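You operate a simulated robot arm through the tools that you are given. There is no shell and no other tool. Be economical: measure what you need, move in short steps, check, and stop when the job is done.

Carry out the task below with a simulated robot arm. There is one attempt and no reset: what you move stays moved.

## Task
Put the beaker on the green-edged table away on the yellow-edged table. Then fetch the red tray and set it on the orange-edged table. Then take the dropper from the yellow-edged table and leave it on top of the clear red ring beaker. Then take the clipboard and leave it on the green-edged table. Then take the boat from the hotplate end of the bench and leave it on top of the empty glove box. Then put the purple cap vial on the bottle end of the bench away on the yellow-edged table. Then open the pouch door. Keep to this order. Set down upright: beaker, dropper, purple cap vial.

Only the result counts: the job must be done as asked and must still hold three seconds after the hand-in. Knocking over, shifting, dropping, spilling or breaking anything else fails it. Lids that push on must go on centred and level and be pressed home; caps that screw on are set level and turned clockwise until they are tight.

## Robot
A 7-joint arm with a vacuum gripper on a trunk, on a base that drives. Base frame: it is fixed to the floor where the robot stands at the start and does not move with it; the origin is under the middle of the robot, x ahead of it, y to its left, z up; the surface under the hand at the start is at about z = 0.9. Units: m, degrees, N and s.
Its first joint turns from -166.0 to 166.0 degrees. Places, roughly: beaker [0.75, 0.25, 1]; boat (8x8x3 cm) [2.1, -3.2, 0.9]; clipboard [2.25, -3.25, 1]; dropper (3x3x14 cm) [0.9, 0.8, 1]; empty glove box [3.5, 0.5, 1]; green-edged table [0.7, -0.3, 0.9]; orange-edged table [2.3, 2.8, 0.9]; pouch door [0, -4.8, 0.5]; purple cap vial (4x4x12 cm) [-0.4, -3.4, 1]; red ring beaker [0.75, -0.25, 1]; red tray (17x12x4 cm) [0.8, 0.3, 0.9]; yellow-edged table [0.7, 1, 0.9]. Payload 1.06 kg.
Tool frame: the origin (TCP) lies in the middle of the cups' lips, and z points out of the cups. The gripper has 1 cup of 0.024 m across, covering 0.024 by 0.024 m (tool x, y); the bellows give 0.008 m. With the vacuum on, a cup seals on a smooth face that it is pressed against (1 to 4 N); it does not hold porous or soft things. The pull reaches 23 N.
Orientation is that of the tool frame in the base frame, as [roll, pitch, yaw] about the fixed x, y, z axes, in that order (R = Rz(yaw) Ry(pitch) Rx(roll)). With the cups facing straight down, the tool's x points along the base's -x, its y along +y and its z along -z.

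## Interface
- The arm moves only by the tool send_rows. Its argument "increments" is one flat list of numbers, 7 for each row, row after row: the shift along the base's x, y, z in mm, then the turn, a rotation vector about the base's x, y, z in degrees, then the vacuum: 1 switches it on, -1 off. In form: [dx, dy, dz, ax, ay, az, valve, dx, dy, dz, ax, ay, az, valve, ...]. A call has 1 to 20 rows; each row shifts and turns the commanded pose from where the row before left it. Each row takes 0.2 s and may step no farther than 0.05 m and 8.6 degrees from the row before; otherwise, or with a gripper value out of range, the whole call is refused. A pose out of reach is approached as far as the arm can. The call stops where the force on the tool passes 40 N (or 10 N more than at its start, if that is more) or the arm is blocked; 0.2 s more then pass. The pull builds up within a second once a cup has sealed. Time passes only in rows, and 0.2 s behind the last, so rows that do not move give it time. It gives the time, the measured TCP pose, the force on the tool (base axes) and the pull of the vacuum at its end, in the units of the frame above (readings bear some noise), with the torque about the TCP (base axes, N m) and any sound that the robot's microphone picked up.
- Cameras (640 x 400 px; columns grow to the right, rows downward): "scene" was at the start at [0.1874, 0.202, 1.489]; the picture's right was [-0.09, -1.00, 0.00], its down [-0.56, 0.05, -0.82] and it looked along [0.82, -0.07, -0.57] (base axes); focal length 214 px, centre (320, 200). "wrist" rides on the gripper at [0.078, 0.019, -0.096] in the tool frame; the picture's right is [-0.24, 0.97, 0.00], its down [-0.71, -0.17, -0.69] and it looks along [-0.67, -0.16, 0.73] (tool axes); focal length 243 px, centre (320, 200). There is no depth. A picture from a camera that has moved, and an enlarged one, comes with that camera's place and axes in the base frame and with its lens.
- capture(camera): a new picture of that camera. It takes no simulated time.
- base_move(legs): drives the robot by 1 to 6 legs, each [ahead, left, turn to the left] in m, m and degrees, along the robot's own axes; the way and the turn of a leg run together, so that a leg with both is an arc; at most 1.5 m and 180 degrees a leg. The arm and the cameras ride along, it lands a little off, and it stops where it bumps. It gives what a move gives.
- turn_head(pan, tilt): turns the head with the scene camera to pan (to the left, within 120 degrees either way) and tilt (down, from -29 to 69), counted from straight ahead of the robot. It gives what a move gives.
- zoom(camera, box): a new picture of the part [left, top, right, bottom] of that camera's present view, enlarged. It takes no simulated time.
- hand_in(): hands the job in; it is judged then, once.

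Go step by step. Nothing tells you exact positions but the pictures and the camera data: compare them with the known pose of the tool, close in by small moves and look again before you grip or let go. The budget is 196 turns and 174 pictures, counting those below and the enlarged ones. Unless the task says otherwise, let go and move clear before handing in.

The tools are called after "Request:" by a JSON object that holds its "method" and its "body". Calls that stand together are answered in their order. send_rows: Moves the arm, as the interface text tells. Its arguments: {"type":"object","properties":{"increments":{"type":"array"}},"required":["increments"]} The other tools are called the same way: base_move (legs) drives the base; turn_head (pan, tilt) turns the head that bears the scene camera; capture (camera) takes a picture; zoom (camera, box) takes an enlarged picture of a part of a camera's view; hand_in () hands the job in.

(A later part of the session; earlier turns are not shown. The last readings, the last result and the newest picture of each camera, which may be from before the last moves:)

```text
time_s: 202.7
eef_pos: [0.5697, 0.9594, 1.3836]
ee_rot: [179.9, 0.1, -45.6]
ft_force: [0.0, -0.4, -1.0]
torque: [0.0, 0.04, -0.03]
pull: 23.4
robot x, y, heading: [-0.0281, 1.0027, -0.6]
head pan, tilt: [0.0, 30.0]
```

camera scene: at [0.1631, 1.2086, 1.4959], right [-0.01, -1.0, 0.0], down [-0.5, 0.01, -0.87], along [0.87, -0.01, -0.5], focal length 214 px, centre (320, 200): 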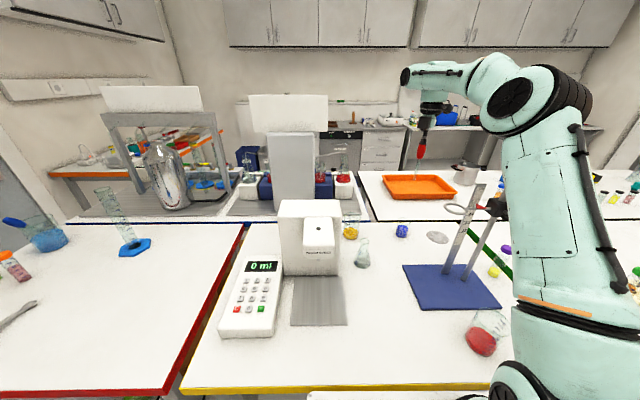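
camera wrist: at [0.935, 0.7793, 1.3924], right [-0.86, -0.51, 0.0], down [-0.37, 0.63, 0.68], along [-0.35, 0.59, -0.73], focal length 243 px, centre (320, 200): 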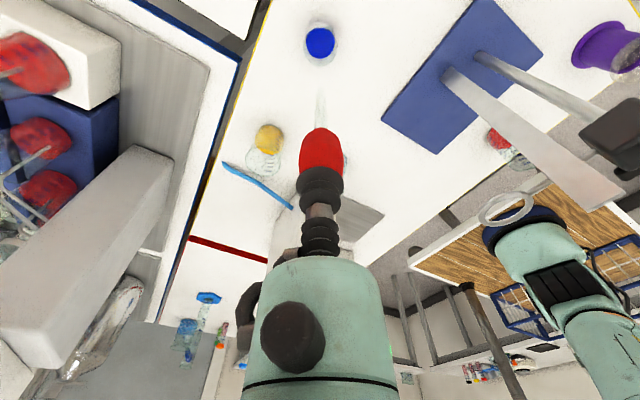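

Request:
{"method": "base_move", "body": {"legs": [[-0.3, 0, 0.6], [0, -1.2, 0], [0.3, 0, 0]]}}

Request:
{"method": "turn_head", "body": {"pan": -10, "tilt": 35}}

Request:
{"method": "capture", "body": {"camera": "scene"}}

Request:
{"method": "capture", "body": {"camera": "wrist"}}

```text
time_s: 211.9
eef_pos: [0.5413, -0.2339, 1.3838]
ee_rot: [179.9, 0.0, -47.8]
ft_force: [-0.8, 0.1, 0.8]
torque: [-0.04, -0.03, -0.02]
pull: 22.9
robot x, y, heading: [-0.0544, -0.1713, -2.9]
head pan, tilt: [0.0, 30.0]
```

```text
time_s: 212.6
eef_pos: [0.542, -0.2338, 1.3839]
ee_rot: [180.0, 0.0, -47.6]
ft_force: [-0.3, 0.4, -0.4]
torque: [0.0, 0.01, -0.04]
pull: 22.2
robot x, y, heading: [-0.0529, -0.1738, -2.7]
head pan, tilt: [-10.0, 35.0]
```

```text
99 pictures are left
camera scene: at [0.1393, 0.0135, 1.4881], right [-0.22, -0.98, 0.0], down [-0.56, 0.13, -0.82], along [0.8, -0.18, -0.57], focal length 214 px, centre (320, 200)
```

scene: 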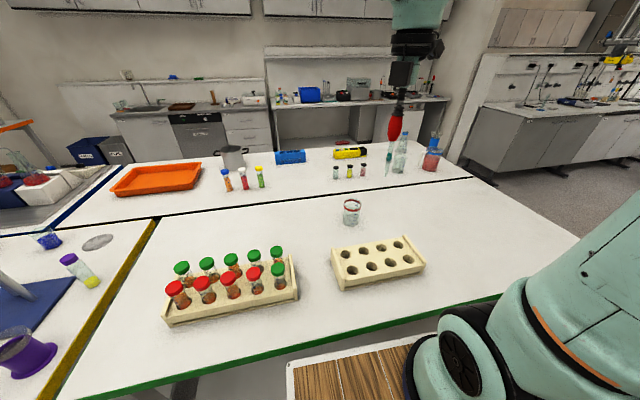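

```text
98 pictures are left
camera wrist: at [0.5796, -0.3043, 1.4799], right [-0.88, -0.48, 0.0], down [-0.35, 0.64, 0.68], along [-0.33, 0.6, -0.73], focal length 243 px, centre (320, 200)
```

wrist: 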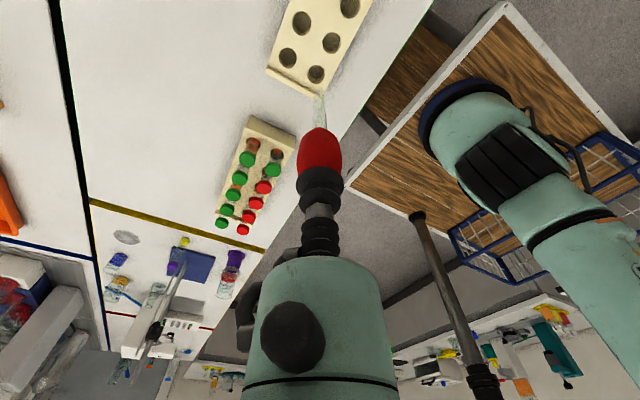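

Request:
{"method": "zoom", "body": {"camera": "scene", "box": [323, 190, 379, 230]}}

Request:
{"method": "zoom", "body": {"camera": "scene", "box": [370, 80, 426, 190]}}

```text
10.00 times, centred on (351, 210) of scene
camera zoom: at [0.1393, 0.0135, 1.4881], right [-0.22, -0.98, 0.0], down [-0.56, 0.13, -0.82], along [0.8, -0.18, -0.57], focal length 2145 px, centre (10, 100)
```

zoom: 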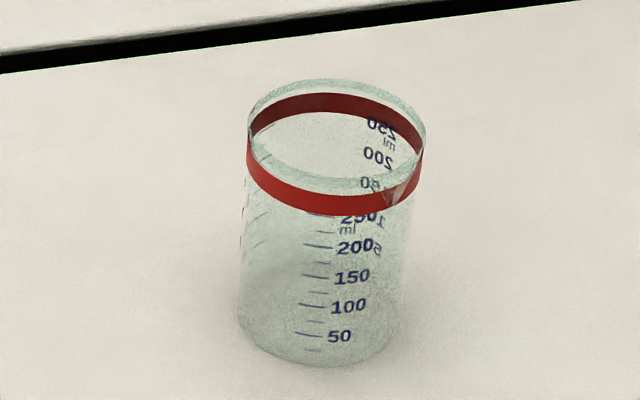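

```text
3.64 times, centred on (398, 135) of scene
camera zoom: at [0.1393, 0.0135, 1.4881], right [-0.22, -0.98, 0.0], down [-0.56, 0.13, -0.82], along [0.8, -0.18, -0.57], focal length 780 px, centre (36, 436)
```

zoom: 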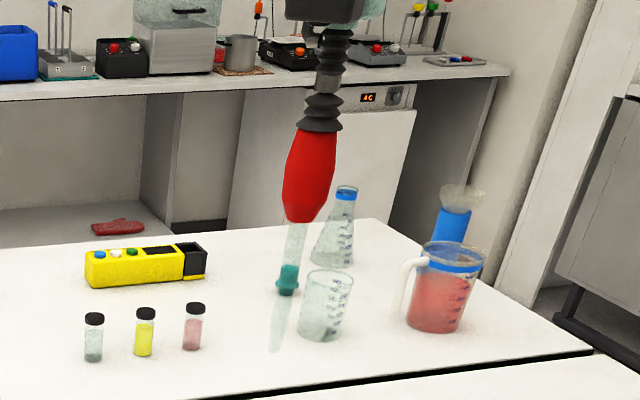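

Red ring beaker: centre ≈ (0.78, -0.263), rim z ≈ 0.997. I bring the dropper above it and check the alignment.

Request:
{"method": "send_rows", "body": {"increments": [38, -5, 0, 0, 0, 0, 1, 38, -5, 0, 0, 0, 0, 1, 38, -5, 0, 0, 0, 0, 1, 38, -5, 0, 0, 0, 0, 1, 38, -5, -20, 0, 0, 0, 1, 35, -4, -40, 0, 0, 0, 1, 0, 0, -45, 0, 0, 0, 1, 0, 0, -45, 0, 0, 0, 1, 0, 0, -34, 0, 0, 0, 1, 0, 0, 0, 0, 0, 0, 1]}}

Request:
{"method": "capture", "body": {"camera": "scene"}}

Request:
{"method": "capture", "body": {"camera": "wrist"}}

```text
refused: row 6 steps farther than a row can; nothing moved
```

```text
95 pictures are left
camera scene: at [0.1393, 0.0135, 1.4881], right [-0.22, -0.98, 0.0], down [-0.56, 0.13, -0.82], along [0.8, -0.18, -0.57], focal length 214 px, centre (320, 200)
```

scene: 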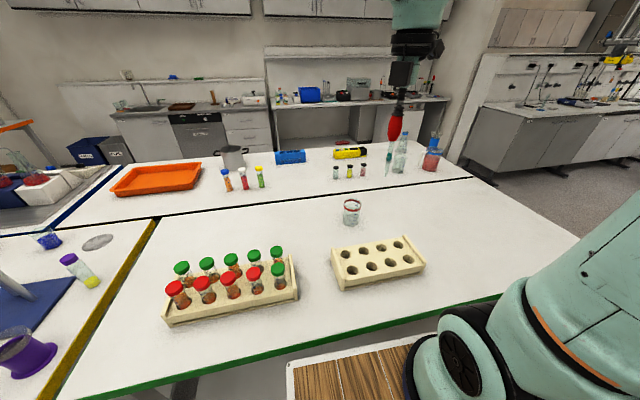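

```text
94 pictures are left
camera wrist: at [0.5796, -0.3043, 1.4799], right [-0.88, -0.48, 0.0], down [-0.35, 0.64, 0.68], along [-0.33, 0.6, -0.73], focal length 243 px, centre (320, 200)
```

wrist: 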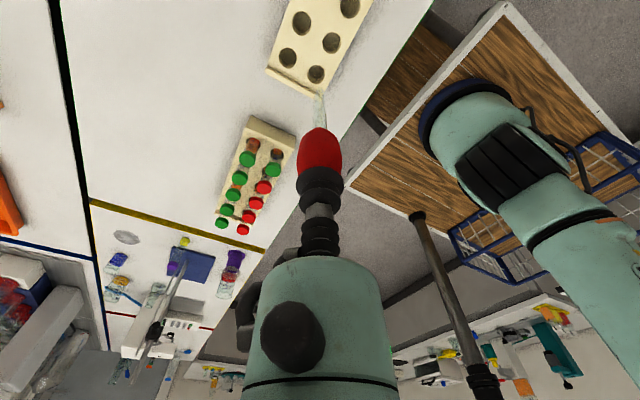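

A row was too long; I resend with shorter steps.

Request:
{"method": "send_rows", "body": {"increments": [38, -5, 0, 0, 0, 0, 1, 38, -5, 0, 0, 0, 0, 1, 38, -5, 0, 0, 0, 0, 1, 38, -5, 0, 0, 0, 0, 1, 38, -5, -20, 0, 0, 0, 1, 35, -4, -30, 0, 0, 0, 1, 0, 0, -45, 0, 0, 0, 1, 0, 0, -45, 0, 0, 0, 1, 0, 0, -44, 0, 0, 0, 1, 0, 0, 0, 0, 0, 0, 1]}}

Request:
{"method": "zoom", "body": {"camera": "scene", "box": [280, 120, 440, 240]}}

Request:
{"method": "zoom", "body": {"camera": "wrist", "box": [220, 0, 420, 220]}}

```text
time_s: 214.8
eef_pos: [0.7663, -0.2624, 1.2008]
ee_rot: [179.9, -0.1, -47.7]
ft_force: [0.2, -0.5, -1.1]
torque: [-0.01, -0.03, 0.01]
pull: 22.5
robot x, y, heading: [-0.0579, -0.172, -2.7]
head pan, tilt: [-10.0, 35.0]
```

```text
3.33 times, centred on (360, 180) of scene
camera zoom: at [0.1392, 0.0135, 1.4881], right [-0.22, -0.98, 0.0], down [-0.56, 0.13, -0.82], along [0.8, -0.18, -0.57], focal length 715 px, centre (187, 267)
```

zoom: 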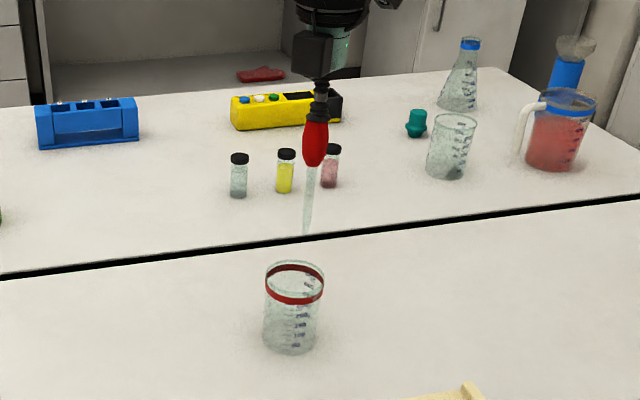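

```text
1.82 times, centred on (320, 110) of wrist
camera zoom: at [0.805, -0.3323, 1.2972], right [-0.88, -0.48, 0.0], down [-0.35, 0.64, 0.68], along [-0.33, 0.6, -0.73], focal length 441 px, centre (320, 364)
```

zoom: 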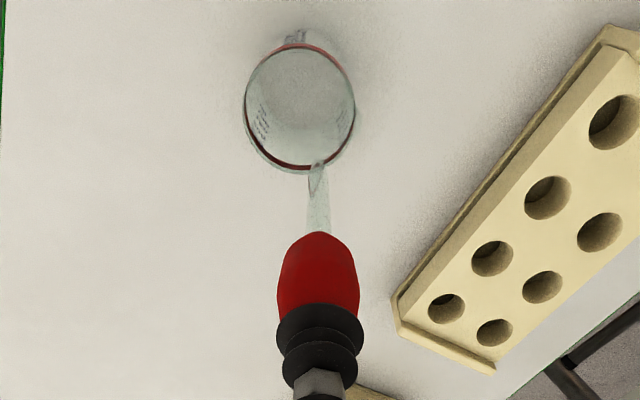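

Alignment is good: beaker centre (0.782, -0.265). I tilt 5° so the dropper leans toward the near wall, offset accordingly, and start inserting.

Request:
{"method": "send_rows", "body": {"increments": [-4, -1, 0, 0, -2.5, 0, 1, -4.5, -1.5, 0, 0, -2.5, 0, 1, 0, 0, -25, 0, 0, 0, 1, 0, 0, -25, 0, 0, 0, 1, 0, 0, -20, 0, 0, 0, 1, 0, 0, -10, 0, 0, 0, 1]}}

Request:
{"method": "zoom", "body": {"camera": "scene", "box": [316, 150, 396, 230]}}

Request:
{"method": "zoom", "body": {"camera": "wrist", "box": [220, 0, 420, 220]}}

```text
time_s: 216.4
eef_pos: [0.7615, -0.2658, 1.1265]
ee_rot: [-176.0, -4.0, -47.8]
ft_force: [-1.7, -0.1, 18.2]
torque: [-0.03, 0.12, -0.01]
pull: 23.0
robot x, y, heading: [-0.058, -0.1778, -2.6]
head pan, tilt: [-10.0, 35.0]
stopped in row 6: the force on the tool passed its limit at 43 N (the readings are from after the stop); the commanded pose is now the measured one
```

```text
5.00 times, centred on (356, 190) of scene
camera zoom: at [0.1384, 0.0135, 1.4882], right [-0.22, -0.98, 0.0], down [-0.56, 0.13, -0.82], along [0.8, -0.18, -0.57], focal length 1072 px, centre (140, 250)
```

zoom: 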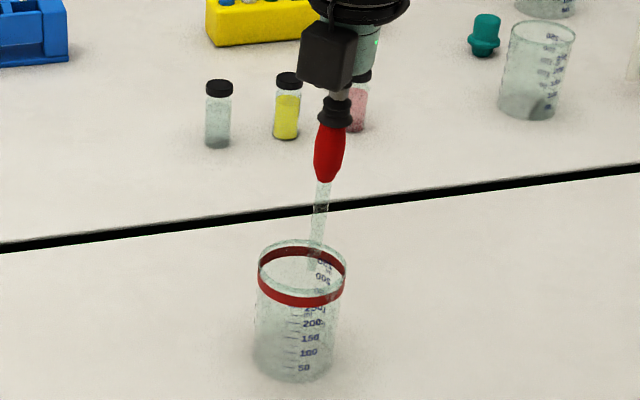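

```text
1.82 times, centred on (320, 110) of wrist
camera zoom: at [0.7911, -0.3356, 1.2252], right [-0.87, -0.48, -0.08], down [-0.42, 0.64, 0.65], along [-0.26, 0.6, -0.76], focal length 441 px, centre (320, 364)
```

zoom: 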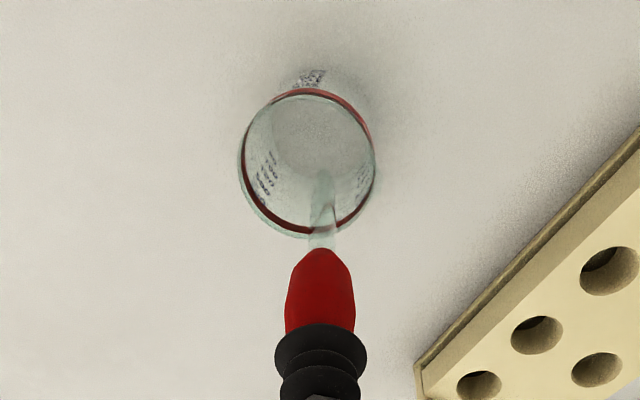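

Something resisted right at rim height. I lift off and probe again, vertical and centred over the beaker, with tiny steps.

Request:
{"method": "send_rows", "body": {"increments": [0, 0, 15, 0, 0, 0, 1, 0, 0, 25, 0, 0, 0, 1, 0, 0, 0, 0, 0, 0, 1]}}

Request:
{"method": "zoom", "body": {"camera": "scene", "box": [316, 150, 396, 230]}}

Request:
{"method": "zoom", "body": {"camera": "wrist", "box": [220, 0, 420, 220]}}

```text
time_s: 217.2
eef_pos: [0.7628, -0.2667, 1.1649]
ee_rot: [-176.1, -3.6, -47.8]
ft_force: [-0.1, -1.0, -0.6]
torque: [-0.02, -0.01, -0.01]
pull: 23.2
robot x, y, heading: [-0.0552, -0.1759, -2.8]
head pan, tilt: [-10.0, 35.0]
```

```text
5.00 times, centred on (356, 190) of scene
camera zoom: at [0.1393, 0.0135, 1.4881], right [-0.22, -0.98, 0.0], down [-0.56, 0.13, -0.82], along [0.8, -0.18, -0.57], focal length 1072 px, centre (140, 250)
```

zoom: 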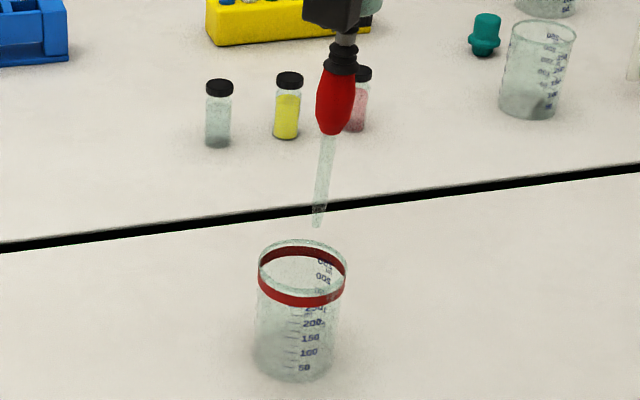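

```text
1.82 times, centred on (320, 110) of wrist
camera zoom: at [0.7923, -0.336, 1.2653], right [-0.87, -0.48, -0.08], down [-0.41, 0.64, 0.65], along [-0.26, 0.6, -0.76], focal length 441 px, centre (320, 364)
```

zoom: 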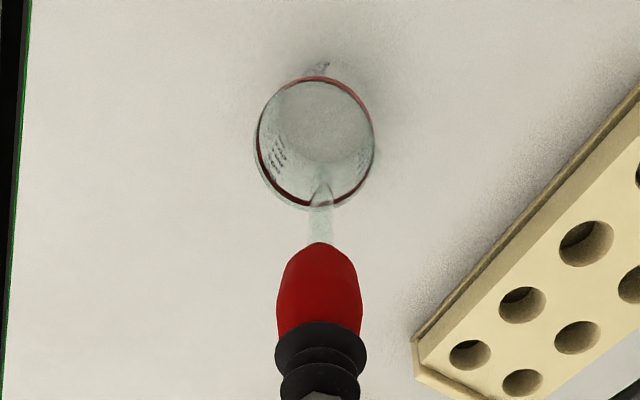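

Request:
{"method": "send_rows", "body": {"increments": [10, 1, 0, 0, 2.7, 0, 1, 9, 1, 0, 0, 2.6, 0, 1, 0, 0, -15, 0, 0, 0, 1, 0, 0, -4, 0, 0, 0, 1, 0, 0, -3, 0, 0, 0, 1]}}

Request:
{"method": "send_rows", "body": {"increments": [0, 0, -2, 0, 0, 0, 1, 0, 0, -2, 0, 0, 0, 1]}}

Request:
{"method": "send_rows", "body": {"increments": [0, 0, -2, 0, 0, 0, 1, 0, 0, -2, 0, 0, 0, 1]}}

```text
time_s: 218.4
eef_pos: [0.7804, -0.2633, 1.1422]
ee_rot: [179.9, -0.2, -47.6]
ft_force: [0.2, 1.1, -0.6]
torque: [-0.02, -0.02, 0.0]
pull: 22.8
robot x, y, heading: [-0.0559, -0.1727, -2.9]
head pan, tilt: [-10.0, 35.0]
```

```text
time_s: 219.0
eef_pos: [0.7815, -0.2643, 1.1374]
ee_rot: [-180.0, -0.3, -47.7]
ft_force: [0.3, 0.0, -0.7]
torque: [0.01, 0.0, 0.01]
pull: 22.9
robot x, y, heading: [-0.0573, -0.1714, -2.5]
head pan, tilt: [-10.0, 35.0]
```

```text
time_s: 219.6
eef_pos: [0.7803, -0.2636, 1.1323]
ee_rot: [-179.9, -0.2, -47.6]
ft_force: [1.0, 0.3, -0.1]
torque: [0.0, 0.02, -0.02]
pull: 23.3
robot x, y, heading: [-0.0554, -0.1751, -2.7]
head pan, tilt: [-10.0, 35.0]
```

Request:
{"method": "send_rows", "body": {"increments": [0, 0, -2, 0, 0, 0, 1, 0, 0, -2, 0, 0, 0, 1]}}

Request:
{"method": "send_rows", "body": {"increments": [0, 0, -2, 0, 0, 0, 1, 0, 0, -2, 0, 0, 0, 1]}}

```text
time_s: 220.2
eef_pos: [0.7802, -0.2648, 1.1293]
ee_rot: [-179.9, -0.3, -47.6]
ft_force: [-0.3, -0.3, 0.2]
torque: [0.0, 0.03, 0.05]
pull: 23.0
robot x, y, heading: [-0.0576, -0.1702, -2.6]
head pan, tilt: [-10.0, 35.0]
```

```text
time_s: 220.8
eef_pos: [0.7811, -0.2647, 1.1276]
ee_rot: [-179.9, -0.3, -47.7]
ft_force: [-1.4, -0.3, 20.6]
torque: [-0.02, 0.06, -0.03]
pull: 23.2
robot x, y, heading: [-0.0544, -0.1715, -2.7]
head pan, tilt: [-10.0, 35.0]
```

There is a firm support at z≈0.987 across the beaker's top, so the dropper is meant to stand on it. I ease the pressure to light contact, then release while keeping the cup just there.

Request:
{"method": "send_rows", "body": {"increments": [0, 0, 2, 0, 0.25, 0, 1, 0, 0, 0, 0, 0, 0, 1]}}

```text
time_s: 221.4
eef_pos: [0.7811, -0.2657, 1.1262]
ee_rot: [179.7, -0.1, -47.7]
ft_force: [-0.1, 0.7, 5.7]
torque: [0.02, -0.03, 0.03]
pull: 23.0
robot x, y, heading: [-0.0529, -0.1733, -3.0]
head pan, tilt: [-10.0, 35.0]
```

Request:
{"method": "send_rows", "body": {"increments": [0, 0, 0.4, 0, 0, 0, -1, 0, 0, 0, 0, 0, 0, -1, 0, 0, 0, 0, 0, 0, -1, 0, 0, 0, 0, 0, 0, -1]}}

Request:
{"method": "zoom", "body": {"camera": "scene", "box": [316, 150, 396, 230]}}

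```text
time_s: 222.4
eef_pos: [0.7814, -0.265, 1.1292]
ee_rot: [179.8, 0.0, -47.8]
ft_force: [0.2, 0.1, 3.2]
torque: [0.01, 0.01, 0.01]
pull: 0.1
robot x, y, heading: [-0.058, -0.1719, -2.7]
head pan, tilt: [-10.0, 35.0]
```

```text
5.00 times, centred on (356, 190) of scene
camera zoom: at [0.1391, 0.0135, 1.4881], right [-0.22, -0.98, 0.0], down [-0.56, 0.13, -0.82], along [0.8, -0.18, -0.57], focal length 1072 px, centre (140, 250)
```

zoom: 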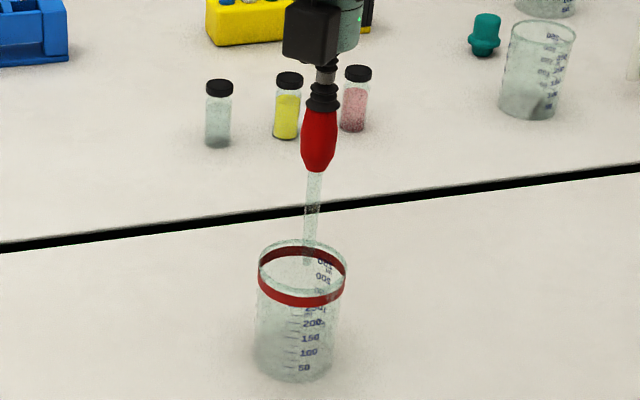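

Standing under the cup. Lift by small amounts and see if it stays.

Request:
{"method": "send_rows", "body": {"increments": [0, 0, 1, 0, 0, 0, -1, 0, 0, 1, 0, 0, 0, -1, 0, 0, 1, 0, 0, 0, -1, 0, 0, 0, 0, 0, 0, -1, 0, 0, 0, 0, 0, 0, -1]}}

Request:
{"method": "zoom", "body": {"camera": "scene", "box": [316, 150, 396, 230]}}

```text
time_s: 223.6
eef_pos: [0.7809, -0.2638, 1.1311]
ee_rot: [179.7, 0.0, -47.7]
ft_force: [-0.5, -0.2, 3.2]
torque: [-0.05, 0.01, -0.05]
pull: 0.0
robot x, y, heading: [-0.0543, -0.1756, -2.8]
head pan, tilt: [-10.0, 35.0]
```

```text
5.00 times, centred on (356, 190) of scene
camera zoom: at [0.1392, 0.0135, 1.4881], right [-0.22, -0.98, 0.0], down [-0.56, 0.13, -0.82], along [0.8, -0.18, -0.57], focal length 1072 px, centre (140, 250)
```

zoom: 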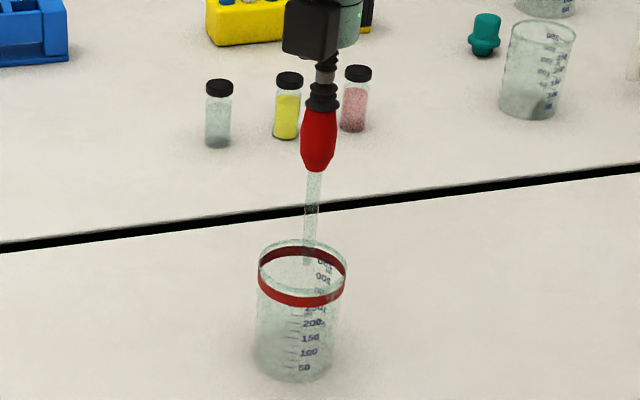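

Request:
{"method": "send_rows", "body": {"increments": [0, 0, 1, 0, 0, 0, -1, 0, 0, 1, 0, 0, 0, -1, 0, 0, 1, 0, 0, 0, -1, 0, 0, 1, 0, 0, 0, -1, 0, 0, 0, 0, 0, 0, -1]}}

Request:
{"method": "send_rows", "body": {"increments": [0, 0, 1, 0, 0, 0, -1, 0, 0, 1, 0, 0, 0, -1, 0, 0, 1, 0, 0, 0, -1, 0, 0, 0, 0, 0, 0, -1, 0, 0, 0, 0, 0, 0, -1]}}

Request:
{"method": "zoom", "body": {"camera": "scene", "box": [316, 150, 396, 230]}}

```text
time_s: 224.8
eef_pos: [0.7812, -0.2642, 1.1351]
ee_rot: [179.8, 0.1, -47.7]
ft_force: [-0.1, -1.0, -0.7]
torque: [0.0, 0.02, -0.01]
pull: 0.1
robot x, y, heading: [-0.0564, -0.1711, -3.0]
head pan, tilt: [-10.0, 35.0]
```

```text
time_s: 226.0
eef_pos: [0.7804, -0.2645, 1.1373]
ee_rot: [179.9, 0.0, -47.7]
ft_force: [-0.5, -0.7, -0.4]
torque: [0.01, -0.01, 0.0]
pull: 0.1
robot x, y, heading: [-0.0508, -0.1735, -2.6]
head pan, tilt: [-10.0, 35.0]
```

```text
5.00 times, centred on (356, 190) of scene
camera zoom: at [0.1393, 0.0134, 1.4881], right [-0.22, -0.98, 0.0], down [-0.56, 0.13, -0.82], along [0.8, -0.18, -0.57], focal length 1072 px, centre (140, 250)
```

zoom: 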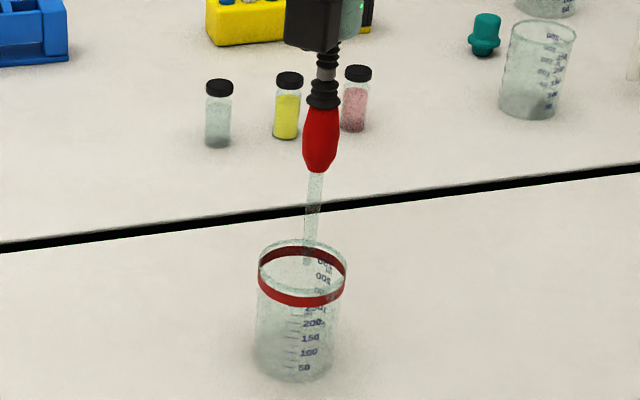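

It appears to stand on its own now. Raise a bit more and wait.

Request:
{"method": "send_rows", "body": {"increments": [0, 0, 2, 0, 0, 0, -1, 0, 0, 2, 0, 0, 0, -1, 0, 0, 3, 0, 0, 0, -1, 0, 0, 0, 0, 0, 0, -1, 0, 0, 0, 0, 0, 0, -1, 0, 0, 0, 0, 0, 0, -1]}}

Request:
{"method": "zoom", "body": {"camera": "scene", "box": [316, 150, 396, 230]}}

```text
time_s: 227.4
eef_pos: [0.7804, -0.2638, 1.1448]
ee_rot: [179.9, -0.1, -47.7]
ft_force: [0.5, 0.2, 0.3]
torque: [0.0, 0.05, -0.01]
pull: 0.1
robot x, y, heading: [-0.0597, -0.174, -2.6]
head pan, tilt: [-10.0, 35.0]
```

```text
5.00 times, centred on (356, 190) of scene
camera zoom: at [0.1393, 0.0134, 1.4881], right [-0.22, -0.98, 0.0], down [-0.56, 0.13, -0.82], along [0.8, -0.18, -0.57], focal length 1072 px, centre (140, 250)
```

zoom: 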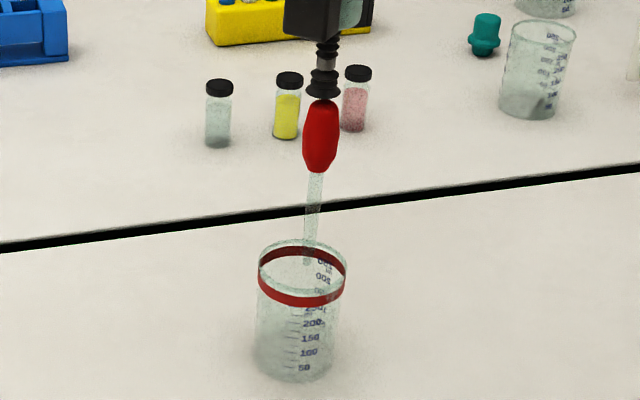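

It stands by itself. Move clear straight up, then back.

Request:
{"method": "send_rows", "body": {"increments": [0, 0, 10, 0, 0, 0, -1, 0, 0, 25, 0, 0, 0, -1, 0, 0, 40, 0, 0, 0, -1, 0, 0, 40, 0, 0, 0, -1, 0, 0, 40, 0, 0, 0, -1, 0, 0, 40, 0, 0, 0, -1, -40, 0, 0, 0, 0, 0, -1, -40, 0, 0, 0, 0, 0, -1, -40, 0, 0, 0, 0, 0, -1, -40, 0, 0, 0, 0, 0, -1]}}

Request:
{"method": "zoom", "body": {"camera": "scene", "box": [296, 140, 416, 240]}}

```text
time_s: 229.6
eef_pos: [0.6199, -0.2605, 1.34]
ee_rot: [179.8, 0.1, -47.7]
ft_force: [0.1, 0.2, -0.5]
torque: [0.03, 0.03, 0.01]
pull: 0.2
robot x, y, heading: [-0.0539, -0.1724, -2.8]
head pan, tilt: [-10.0, 35.0]
```

```text
4.00 times, centred on (356, 190) of scene
camera zoom: at [0.14, 0.0134, 1.488], right [-0.22, -0.98, 0.0], down [-0.56, 0.13, -0.82], along [0.8, -0.18, -0.57], focal length 858 px, centre (176, 240)
```

zoom: 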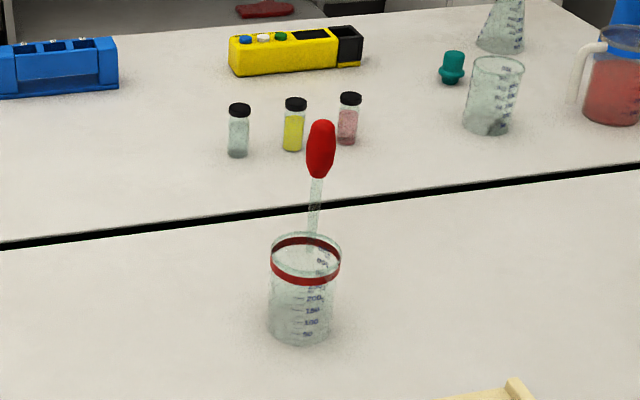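

The dropper stands on the red ring beaker. Next the clipboard: drive round to the hotplate bench, turning before reaching it.

Request:
{"method": "base_move", "body": {"legs": [[-0.35, 0, 2.7], [0, -1.5, 0], [0, -0.5, 0], [1.5, 0, 0], [0.3, 0, 0]]}}

Request:
{"method": "turn_head", "body": {"pan": -60, "tilt": 30}}

Request:
{"method": "capture", "body": {"camera": "scene"}}

```text
time_s: 249.8
eef_pos: [2.0302, -2.3112, 1.3414]
ee_rot: [179.7, 0.0, -48.7]
ft_force: [0.1, -0.2, -0.2]
torque: [0.01, -0.03, -0.04]
pull: 0.1
robot x, y, heading: [1.3551, -2.2092, -3.9]
head pan, tilt: [-10.0, 35.0]
```

```text
time_s: 251.0
eef_pos: [2.03, -2.3108, 1.3415]
ee_rot: [179.8, 0.0, -48.8]
ft_force: [-0.6, 0.4, -0.3]
torque: [-0.01, -0.02, 0.0]
pull: 0.2
robot x, y, heading: [1.3546, -2.2126, -3.7]
head pan, tilt: [-60.0, 30.0]
```

```text
82 pictures are left
camera scene: at [1.5098, -2.0885, 1.4959], right [-0.9, -0.44, 0.0], down [-0.22, 0.45, -0.87], along [0.38, -0.78, -0.5], focal length 214 px, centre (320, 200)
```

scene: 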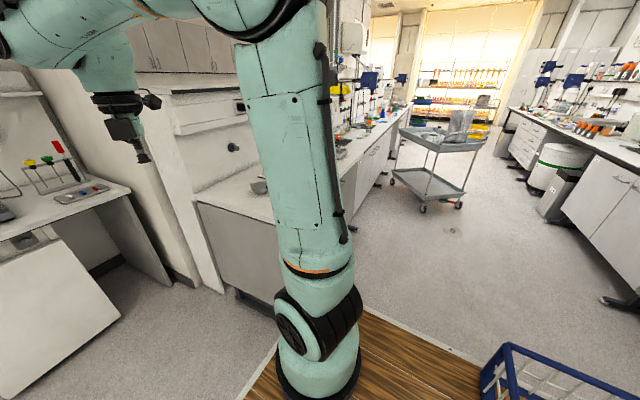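

Turn right 90° with clearance, then look at the bench end.

Request:
{"method": "base_move", "body": {"legs": [[-0.15, 0, 0], [0, 0, -86.3]]}}

Request:
{"method": "turn_head", "body": {"pan": 45, "tilt": 30}}

Request:
{"method": "capture", "body": {"camera": "scene"}}

```text
time_s: 256.0
eef_pos: [1.1595, -2.8807, 1.3412]
ee_rot: [179.7, 0.0, -134.2]
ft_force: [-0.5, 0.5, -1.4]
torque: [0.02, 0.0, -0.02]
pull: 0.1
robot x, y, heading: [1.2042, -2.2017, -89.5]
head pan, tilt: [-60.0, 30.0]
```

```text
time_s: 257.9
eef_pos: [1.1592, -2.8815, 1.3411]
ee_rot: [179.9, 0.0, -134.1]
ft_force: [-0.5, -0.4, 0.3]
torque: [0.03, 0.0, 0.01]
pull: 0.1
robot x, y, heading: [1.2075, -2.2012, -89.2]
head pan, tilt: [45.0, 30.0]
```

```text
81 pictures are left
camera scene: at [1.4809, -2.3602, 1.4959], right [-0.7, -0.72, 0.0], down [-0.36, 0.35, -0.87], along [0.62, -0.6, -0.5], focal length 214 px, centre (320, 200)
```

scene: 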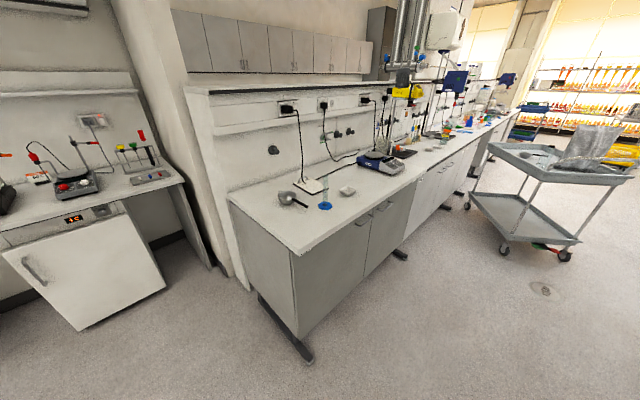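

Request:
{"method": "zoom", "body": {"camera": "scene", "box": [220, 130, 460, 260]}}

Request:
{"method": "zoom", "body": {"camera": "scene", "box": [270, 160, 370, 225]}}

```text
2.67 times, centred on (340, 195) of scene
camera zoom: at [1.4809, -2.3602, 1.4959], right [-0.7, -0.72, 0.0], down [-0.36, 0.35, -0.87], along [0.62, -0.6, -0.5], focal length 572 px, centre (267, 213)
```

zoom: 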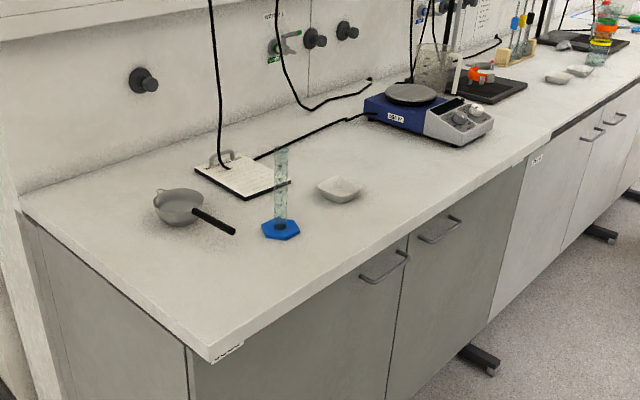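

```text
6.15 times, centred on (320, 192) of scene
camera zoom: at [1.4809, -2.3602, 1.4959], right [-0.7, -0.72, 0.0], down [-0.36, 0.35, -0.87], along [0.62, -0.6, -0.5], focal length 1320 px, centre (320, 246)
```

zoom: 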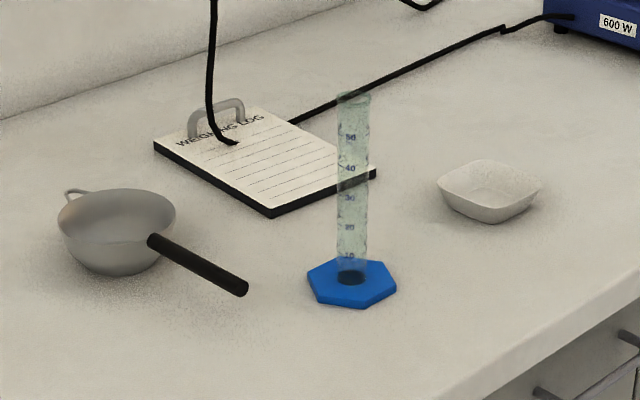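

The clipboard lies at about (2.385, -3.155), 20×14 cm; the boat at (2.17, -3.25). I'll face the bench from the aisle at heading 0.

Request:
{"method": "base_move", "body": {"legs": [[0.93, 0, 0], [0, 0, 89.3]]}}

Request:
{"method": "turn_head", "body": {"pan": 0, "tilt": 35}}

Request:
{"method": "capture", "body": {"camera": "scene"}}

```text
time_s: 266.4
eef_pos: [1.8912, -3.2087, 1.3417]
ee_rot: [179.8, 0.0, -46.9]
ft_force: [0.2, 0.4, -0.5]
torque: [0.01, 0.0, -0.03]
pull: 0.2
robot x, y, heading: [1.2149, -3.1295, -2.0]
head pan, tilt: [45.0, 30.0]
```

```text
time_s: 267.6
eef_pos: [1.8897, -3.2074, 1.342]
ee_rot: [179.8, 0.0, -47.0]
ft_force: [-0.6, -0.2, 0.5]
torque: [-0.03, -0.01, 0.01]
pull: 0.1
robot x, y, heading: [1.2134, -3.1286, -1.7]
head pan, tilt: [0.0, 35.0]
```

```text
78 pictures are left
camera scene: at [1.4086, -2.9252, 1.4881], right [-0.03, -1.0, 0.0], down [-0.57, 0.02, -0.82], along [0.82, -0.03, -0.57], focal length 214 px, centre (320, 200)
```

scene: 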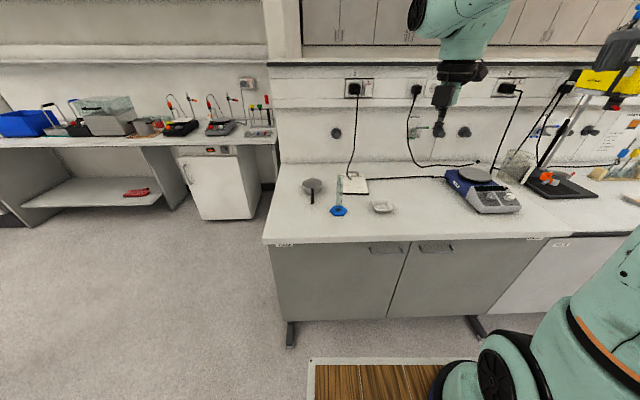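

Request:
{"method": "base_move", "body": {"legs": [[0.27, 0, 1.7]]}}

Request:
{"method": "zoom", "body": {"camera": "scene", "box": [270, 100, 470, 260]}}

Request:
{"method": "capture", "body": {"camera": "wrist"}}

```text
time_s: 269.5
eef_pos: [2.1615, -3.1903, 1.3405]
ee_rot: [179.8, 0.1, -45.1]
ft_force: [0.4, -0.2, -0.4]
torque: [0.0, -0.02, 0.01]
pull: 0.1
robot x, y, heading: [1.4843, -3.1322, 0.1]
head pan, tilt: [0.0, 35.0]
```

```text
2.50 times, centred on (370, 180) of scene
camera zoom: at [1.6702, -2.9234, 1.4881], right [0.0, -1.0, 0.0], down [-0.57, 0.0, -0.82], along [0.82, 0.0, -0.57], focal length 536 px, centre (195, 250)
```

zoom: 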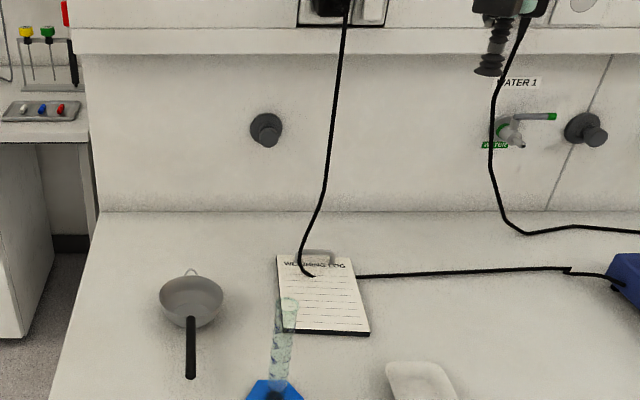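

```text
76 pictures are left
camera wrist: at [2.2036, -3.2575, 1.4377], right [-0.85, -0.52, 0.0], down [-0.38, 0.62, 0.68], along [-0.36, 0.58, -0.73], focal length 243 px, centre (320, 200)
```

wrist: 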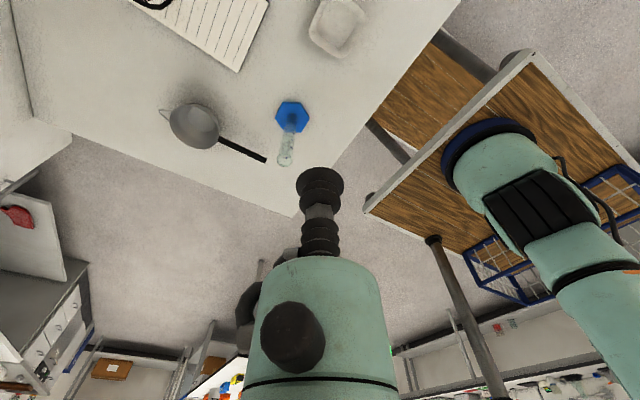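

Clipboard centre ≈ (2.385, -3.135), the cable drops at x≈2.42; I'll grip at (2.365, -3.135).

Request:
{"method": "send_rows", "body": {"increments": [0, 0, -45, 0, 0, 0, -1, 0, 0, -45, 0, 0, 0, -1, 0, 0, -45, 0, 0, 0, -1, 40, 11, 0, 0, 0, 0, -1, 40, 11, 0, 0, 0, 0, -1, 40, 11, 0, 0, 0, 0, -1, 40, 11, 0, 0, 0, 0, -1, 43, 11, 0, 0, 0, 0, -1, 0, 0, -45, 0, 0, 0, -1, 0, 0, -45, 0, 0, 0, -1, 0, 0, -45, 0, 0, 0, -1]}}

Request:
{"method": "capture", "body": {"camera": "wrist"}}

Request:
{"method": "zoom", "body": {"camera": "scene", "box": [270, 100, 470, 260]}}

```text
time_s: 271.9
eef_pos: [2.3627, -3.1367, 1.0722]
ee_rot: [179.9, 0.0, -45.0]
ft_force: [0.1, -1.5, 0.0]
torque: [-0.01, 0.03, 0.02]
pull: 0.1
robot x, y, heading: [1.4831, -3.1307, 0.3]
head pan, tilt: [0.0, 35.0]
```

```text
75 pictures are left
camera wrist: at [2.4047, -3.2039, 1.1688], right [-0.85, -0.52, 0.0], down [-0.38, 0.62, 0.68], along [-0.36, 0.58, -0.73], focal length 243 px, centre (320, 200)
```

wrist: 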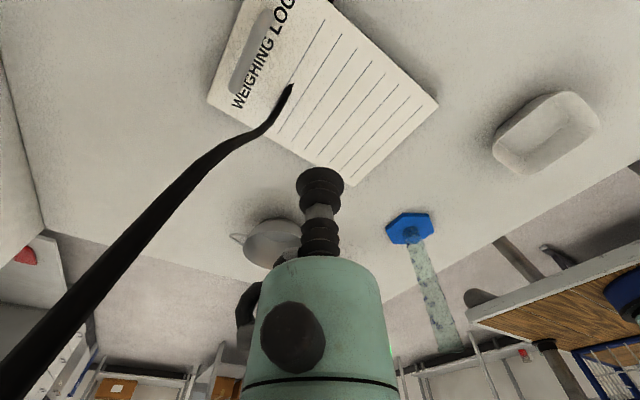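

```text
2.50 times, centred on (370, 180) of scene
camera zoom: at [1.6698, -2.9233, 1.4881], right [0.0, -1.0, 0.0], down [-0.57, 0.0, -0.82], along [0.82, 0.0, -0.57], focal length 536 px, centre (195, 250)
```

zoom: 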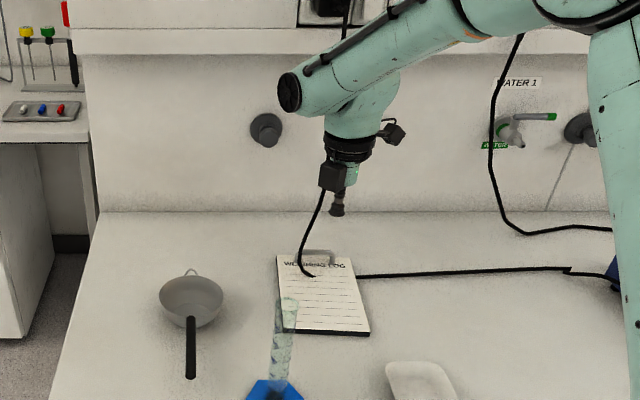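

Request:
{"method": "send_rows", "body": {"increments": [-5, 0, -45, 0, 0, 0, -1, -5, 0, -45, 0, 0, 0, -1, 0, 0, -40, 0, 0, 0, 1, 0, 0, -10, 0, 0, 0, 1, 0, 0, -5, 0, 0, 0, 1, 0, 0, -3, 0, 0, 0, 1]}}

```text
time_s: 273.3
eef_pos: [2.3556, -3.1356, 0.9243]
ee_rot: [179.9, -0.1, -45.0]
ft_force: [-5.5, 3.0, 20.0]
torque: [-0.01, -0.07, -0.17]
pull: 22.6
robot x, y, heading: [1.48, -3.1309, 0.1]
head pan, tilt: [0.0, 35.0]
```

Sealed on the clipboard. Lift in small steps, then a look.

Request:
{"method": "send_rows", "body": {"increments": [0, 0, 5, 0, 0, 0, 1, 0, 0, 10, 0, 0, 0, 1, 0, 0, 15, 0, 0, 0, 1, 0, 0, 20, 0, 0, 0, 1, -10, 0, 25, 0, 0, 0, 1, -10, 0, 25, 0, 0, 0, 1]}}

Request:
{"method": "capture", "body": {"camera": "wrist"}}

Request:
{"method": "zoom", "body": {"camera": "scene", "box": [270, 100, 470, 260]}}

```text
time_s: 274.7
eef_pos: [2.3379, -3.1324, 1.0253]
ee_rot: [179.7, 0.0, -45.0]
ft_force: [0.6, -0.9, -1.4]
torque: [-0.01, 0.02, -0.01]
pull: 22.8
robot x, y, heading: [1.4831, -3.1307, -0.1]
head pan, tilt: [0.0, 35.0]
```

```text
73 pictures are left
camera wrist: at [2.3793, -3.1999, 1.1206], right [-0.85, -0.52, 0.0], down [-0.38, 0.62, 0.68], along [-0.36, 0.58, -0.73], focal length 243 px, centre (320, 200)
```

wrist: 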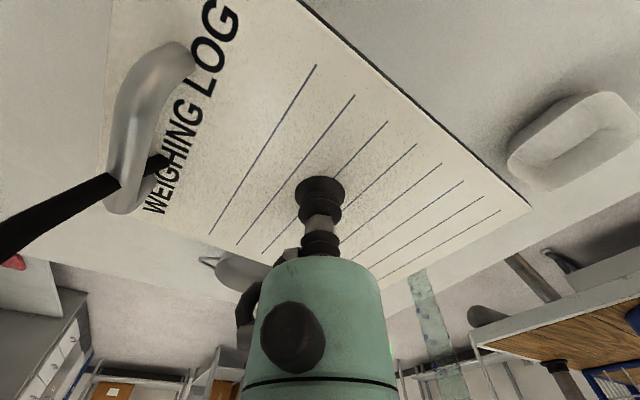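

```text
2.50 times, centred on (370, 180) of scene
camera zoom: at [1.6706, -2.9234, 1.488], right [0.0, -1.0, 0.0], down [-0.57, 0.0, -0.82], along [0.82, 0.0, -0.57], focal length 536 px, centre (195, 250)
```

zoom: 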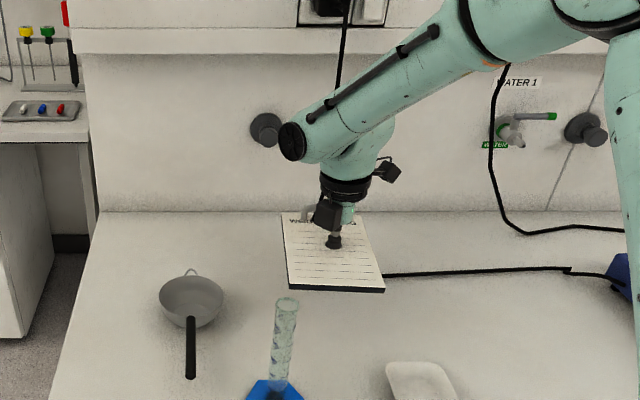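

Clipboard is up. Raise, retract and drive to the green table.

Request:
{"method": "send_rows", "body": {"increments": [0, 0, 45, 0, 0, 0, 1, 0, 0, 45, 0, 0, 0, 1, 0, 0, 45, 0, 0, 0, 1, 0, 0, 45, 0, 0, 0, 1, -10, 0, 40, 0, 0, 0, 1, -40, 0, 0, 0, 0, 0, 1, -40, 0, 0, 0, 0, 0, 1, -40, 0, 0, 0, 0, 0, 1, -40, 0, 0, 0, 0, 0, 1]}}

Request:
{"method": "base_move", "body": {"legs": [[-0.35, 0, 0], [0, 0.93, 0], [-1.5, 0, 0], [0, 1.5, 0]]}}

```text
time_s: 276.7
eef_pos: [2.1661, -3.1353, 1.2429]
ee_rot: [179.8, 0.1, -45.1]
ft_force: [0.7, -0.3, -0.9]
torque: [0.04, 0.04, 0.0]
pull: 22.2
robot x, y, heading: [1.4829, -3.1345, -0.2]
head pan, tilt: [0.0, 35.0]
```

```text
time_s: 297.5
eef_pos: [0.3114, -0.7278, 1.2423]
ee_rot: [179.8, -0.1, -45.7]
ft_force: [0.0, 0.2, -1.7]
torque: [-0.02, -0.01, 0.0]
pull: 22.6
robot x, y, heading: [-0.3711, -0.7146, -0.5]
head pan, tilt: [0.0, 35.0]
```

Request:
{"method": "base_move", "body": {"legs": [[0, 0.9, 0.5], [0.33, 0, 0]]}}

Request:
{"method": "turn_head", "body": {"pan": 0, "tilt": 40}}

Request:
{"method": "capture", "body": {"camera": "scene"}}

```text
time_s: 303.9
eef_pos: [0.6428, 0.1577, 1.2432]
ee_rot: [179.7, 0.0, -45.3]
ft_force: [-1.4, -0.1, -1.6]
torque: [0.0, -0.03, 0.05]
pull: 23.3
robot x, y, heading: [-0.0413, 0.1614, -0.1]
head pan, tilt: [0.0, 35.0]
```

```text
time_s: 304.6
eef_pos: [0.6423, 0.1566, 1.2417]
ee_rot: [179.8, 0.0, -45.2]
ft_force: [-0.5, 0.2, -2.1]
torque: [0.01, -0.03, -0.02]
pull: 22.8
robot x, y, heading: [-0.0418, 0.1583, -0.2]
head pan, tilt: [0.0, 40.0]
```

```text
71 pictures are left
camera scene: at [0.1446, 0.37, 1.4806], right [0.0, -1.0, 0.0], down [-0.64, 0.0, -0.77], along [0.77, 0.0, -0.64], focal length 214 px, centre (320, 200)
```

scene: 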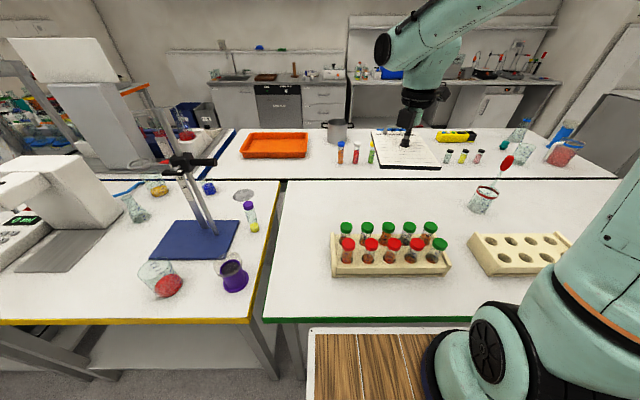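

I lower the clipboard onto the free area around (0.8, 0.25).

Request:
{"method": "send_rows", "body": {"increments": [37, 23, 0, 0, 0, 0, 1, 37, 23, 0, 0, 0, 0, 1, 37, 23, 0, 0, 0, 0, 1, 37, 23, 0, 0, 0, 0, 1, 0, 0, -45, 0, 0, 0, 1, 0, 0, -45, 0, 0, 0, 1, 0, 0, -45, 0, 0, 0, 1, 0, 0, -45, 0, 0, 0, 1, 0, 0, -45, 0, 0, 0, 1]}}

Request:
{"method": "capture", "body": {"camera": "scene"}}

```text
time_s: 306.6
eef_pos: [0.7865, 0.2485, 1.0181]
ee_rot: [179.8, 0.0, -45.2]
ft_force: [-0.5, -0.1, -1.6]
torque: [-0.02, 0.01, 0.0]
pull: 22.6
robot x, y, heading: [-0.0396, 0.1562, -0.2]
head pan, tilt: [0.0, 40.0]
```

```text
70 pictures are left
camera scene: at [0.1443, 0.37, 1.4806], right [0.0, -1.0, 0.0], down [-0.64, 0.0, -0.77], along [0.77, 0.0, -0.64], focal length 214 px, centre (320, 200)
```

scene: 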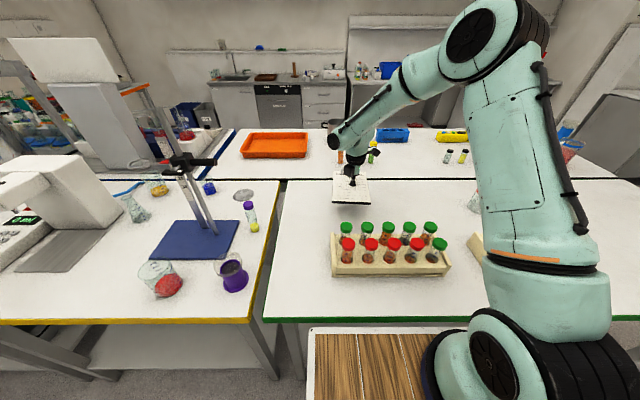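

Clear below. Lower to contact.

Request:
{"method": "send_rows", "body": {"increments": [0, 0, -40, 0, 0, 0, 1, 0, 0, -40, 0, 0, 0, 1, 0, 0, -7, 0, 0, 0, 1, 0, 0, -3, 0, 0, 0, 1, 0, 0, -2, 0, 0, 0, 1]}}

```text
time_s: 307.8
eef_pos: [0.7883, 0.2509, 0.924]
ee_rot: [179.9, 0.0, -45.3]
ft_force: [1.4, 0.3, -2.1]
torque: [0.0, -0.03, 0.01]
pull: 23.1
robot x, y, heading: [-0.04, 0.1602, -0.3]
head pan, tilt: [0.0, 40.0]
```

Request:
{"method": "send_rows", "body": {"increments": [0, 0, -2, 0, 0, 0, 1, 0, 0, -2, 0, 0, 0, 1]}}

```text
time_s: 308.4
eef_pos: [0.7897, 0.2494, 0.9208]
ee_rot: [179.8, -0.1, -45.1]
ft_force: [0.3, 0.0, -2.1]
torque: [-0.02, 0.0, 0.01]
pull: 22.9
robot x, y, heading: [-0.0373, 0.1571, -0.2]
head pan, tilt: [0.0, 40.0]
```

Request:
{"method": "send_rows", "body": {"increments": [0, 0, -2, 0, 0, 0, 1, 0, 0, -1.5, 0, 0, 0, 1]}}

```text
time_s: 308.9
eef_pos: [0.7916, 0.2495, 0.9176]
ee_rot: [179.8, 0.0, -45.2]
ft_force: [0.9, 1.1, -1.5]
torque: [-0.02, 0.0, -0.04]
pull: 23.2
robot x, y, heading: [-0.0414, 0.1581, -0.2]
head pan, tilt: [0.0, 40.0]
```

Request:
{"method": "send_rows", "body": {"increments": [0, 0, -2, 0, 0, 0, 1, 0, 0, -1.5, 0, 0, 0, 1]}}

Request:
{"method": "zoom", "body": {"camera": "scene", "box": [300, 140, 420, 240]}}

```text
time_s: 309.6
eef_pos: [0.7914, 0.2487, 0.9152]
ee_rot: [179.7, 0.0, -45.2]
ft_force: [0.0, 0.6, -1.3]
torque: [-0.02, 0.02, 0.0]
pull: 22.7
robot x, y, heading: [-0.0413, 0.16, -0.1]
head pan, tilt: [0.0, 40.0]
```

```text
4.00 times, centred on (360, 190) of scene
camera zoom: at [0.1446, 0.37, 1.4805], right [0.0, -1.0, 0.0], down [-0.64, 0.0, -0.77], along [0.77, 0.0, -0.64], focal length 858 px, centre (160, 240)
```

zoom: 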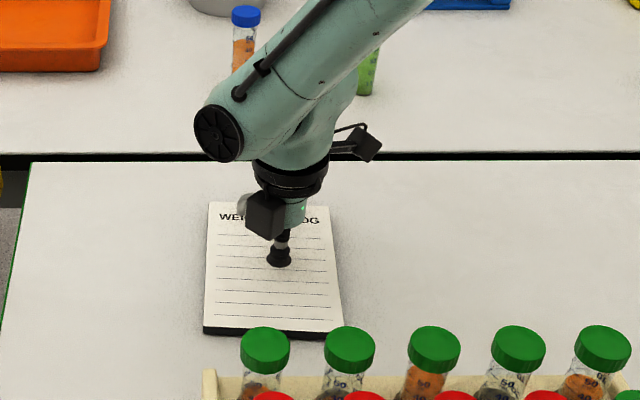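

Nearly down. Continue in 1.5 mm steps.

Request:
{"method": "send_rows", "body": {"increments": [0, 0, -1.5, 0, 0, 0, 1, 0, 0, -1.5, 0, 0, 0, 1]}}

Request:
{"method": "send_rows", "body": {"increments": [0, 0, -1.5, 0, 0, 0, 1, 0, 0, 0, 0, 0, 0, 1]}}

```text
time_s: 310.1
eef_pos: [0.7897, 0.2484, 0.9136]
ee_rot: [179.7, 0.0, -45.2]
ft_force: [0.4, -0.8, 4.9]
torque: [0.03, -0.02, -0.05]
pull: 22.7
robot x, y, heading: [-0.0403, 0.1623, -0.3]
head pan, tilt: [0.0, 40.0]
```

```text
time_s: 310.8
eef_pos: [0.7912, 0.2493, 0.9118]
ee_rot: [179.9, -0.1, -45.3]
ft_force: [0.2, 0.4, 13.1]
torque: [0.03, 0.0, 0.0]
pull: 22.8
robot x, y, heading: [-0.0407, 0.1596, -0.2]
head pan, tilt: [0.0, 40.0]
```

Contact. Release and rise.

Request:
{"method": "send_rows", "body": {"increments": [0, 0, 1.5, 0, 0, 0, -1, 0, 0, 0, 0, 0, 0, -1, 0, 0, 0, 0, 0, 0, -1, 0, 0, 0, 0, 0, 0, -1, 0, 0, 5, 0, 0, 0, -1, 0, 0, 20, 0, 0, 0, -1, 0, 0, 40, 0, 0, 0, -1, 0, 0, 45, 0, 0, 0, -1, 0, 0, 45, 0, 0, 0, -1, 0, 0, 45, 0, 0, 0, -1, -20, 0, 45, 0, 0, 0, -1, -30, -10, 35, 0, 0, 0, -1, -35, -15, 30, 0, 0, 0, -1]}}

Request:
{"method": "capture", "body": {"camera": "scene"}}

```text
time_s: 313.6
eef_pos: [0.7058, 0.2236, 1.2195]
ee_rot: [179.6, 0.1, -45.2]
ft_force: [1.0, -0.2, -0.3]
torque: [0.05, 0.04, -0.02]
pull: 0.0
robot x, y, heading: [-0.0428, 0.1594, -0.2]
head pan, tilt: [0.0, 40.0]
```

```text
68 pictures are left
camera scene: at [0.1453, 0.3701, 1.4804], right [0.0, -1.0, 0.0], down [-0.64, 0.0, -0.77], along [0.77, 0.0, -0.64], focal length 214 px, centre (320, 200)
```

scene: 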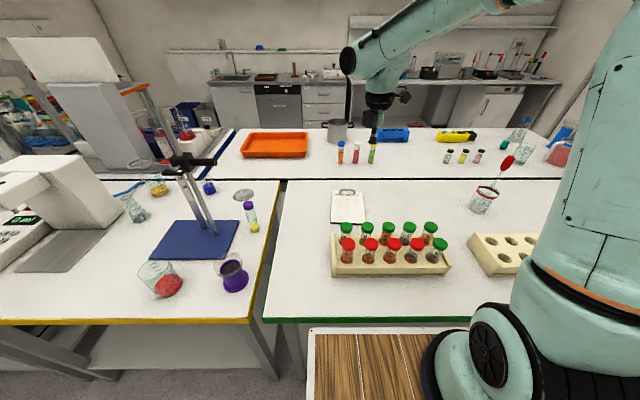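

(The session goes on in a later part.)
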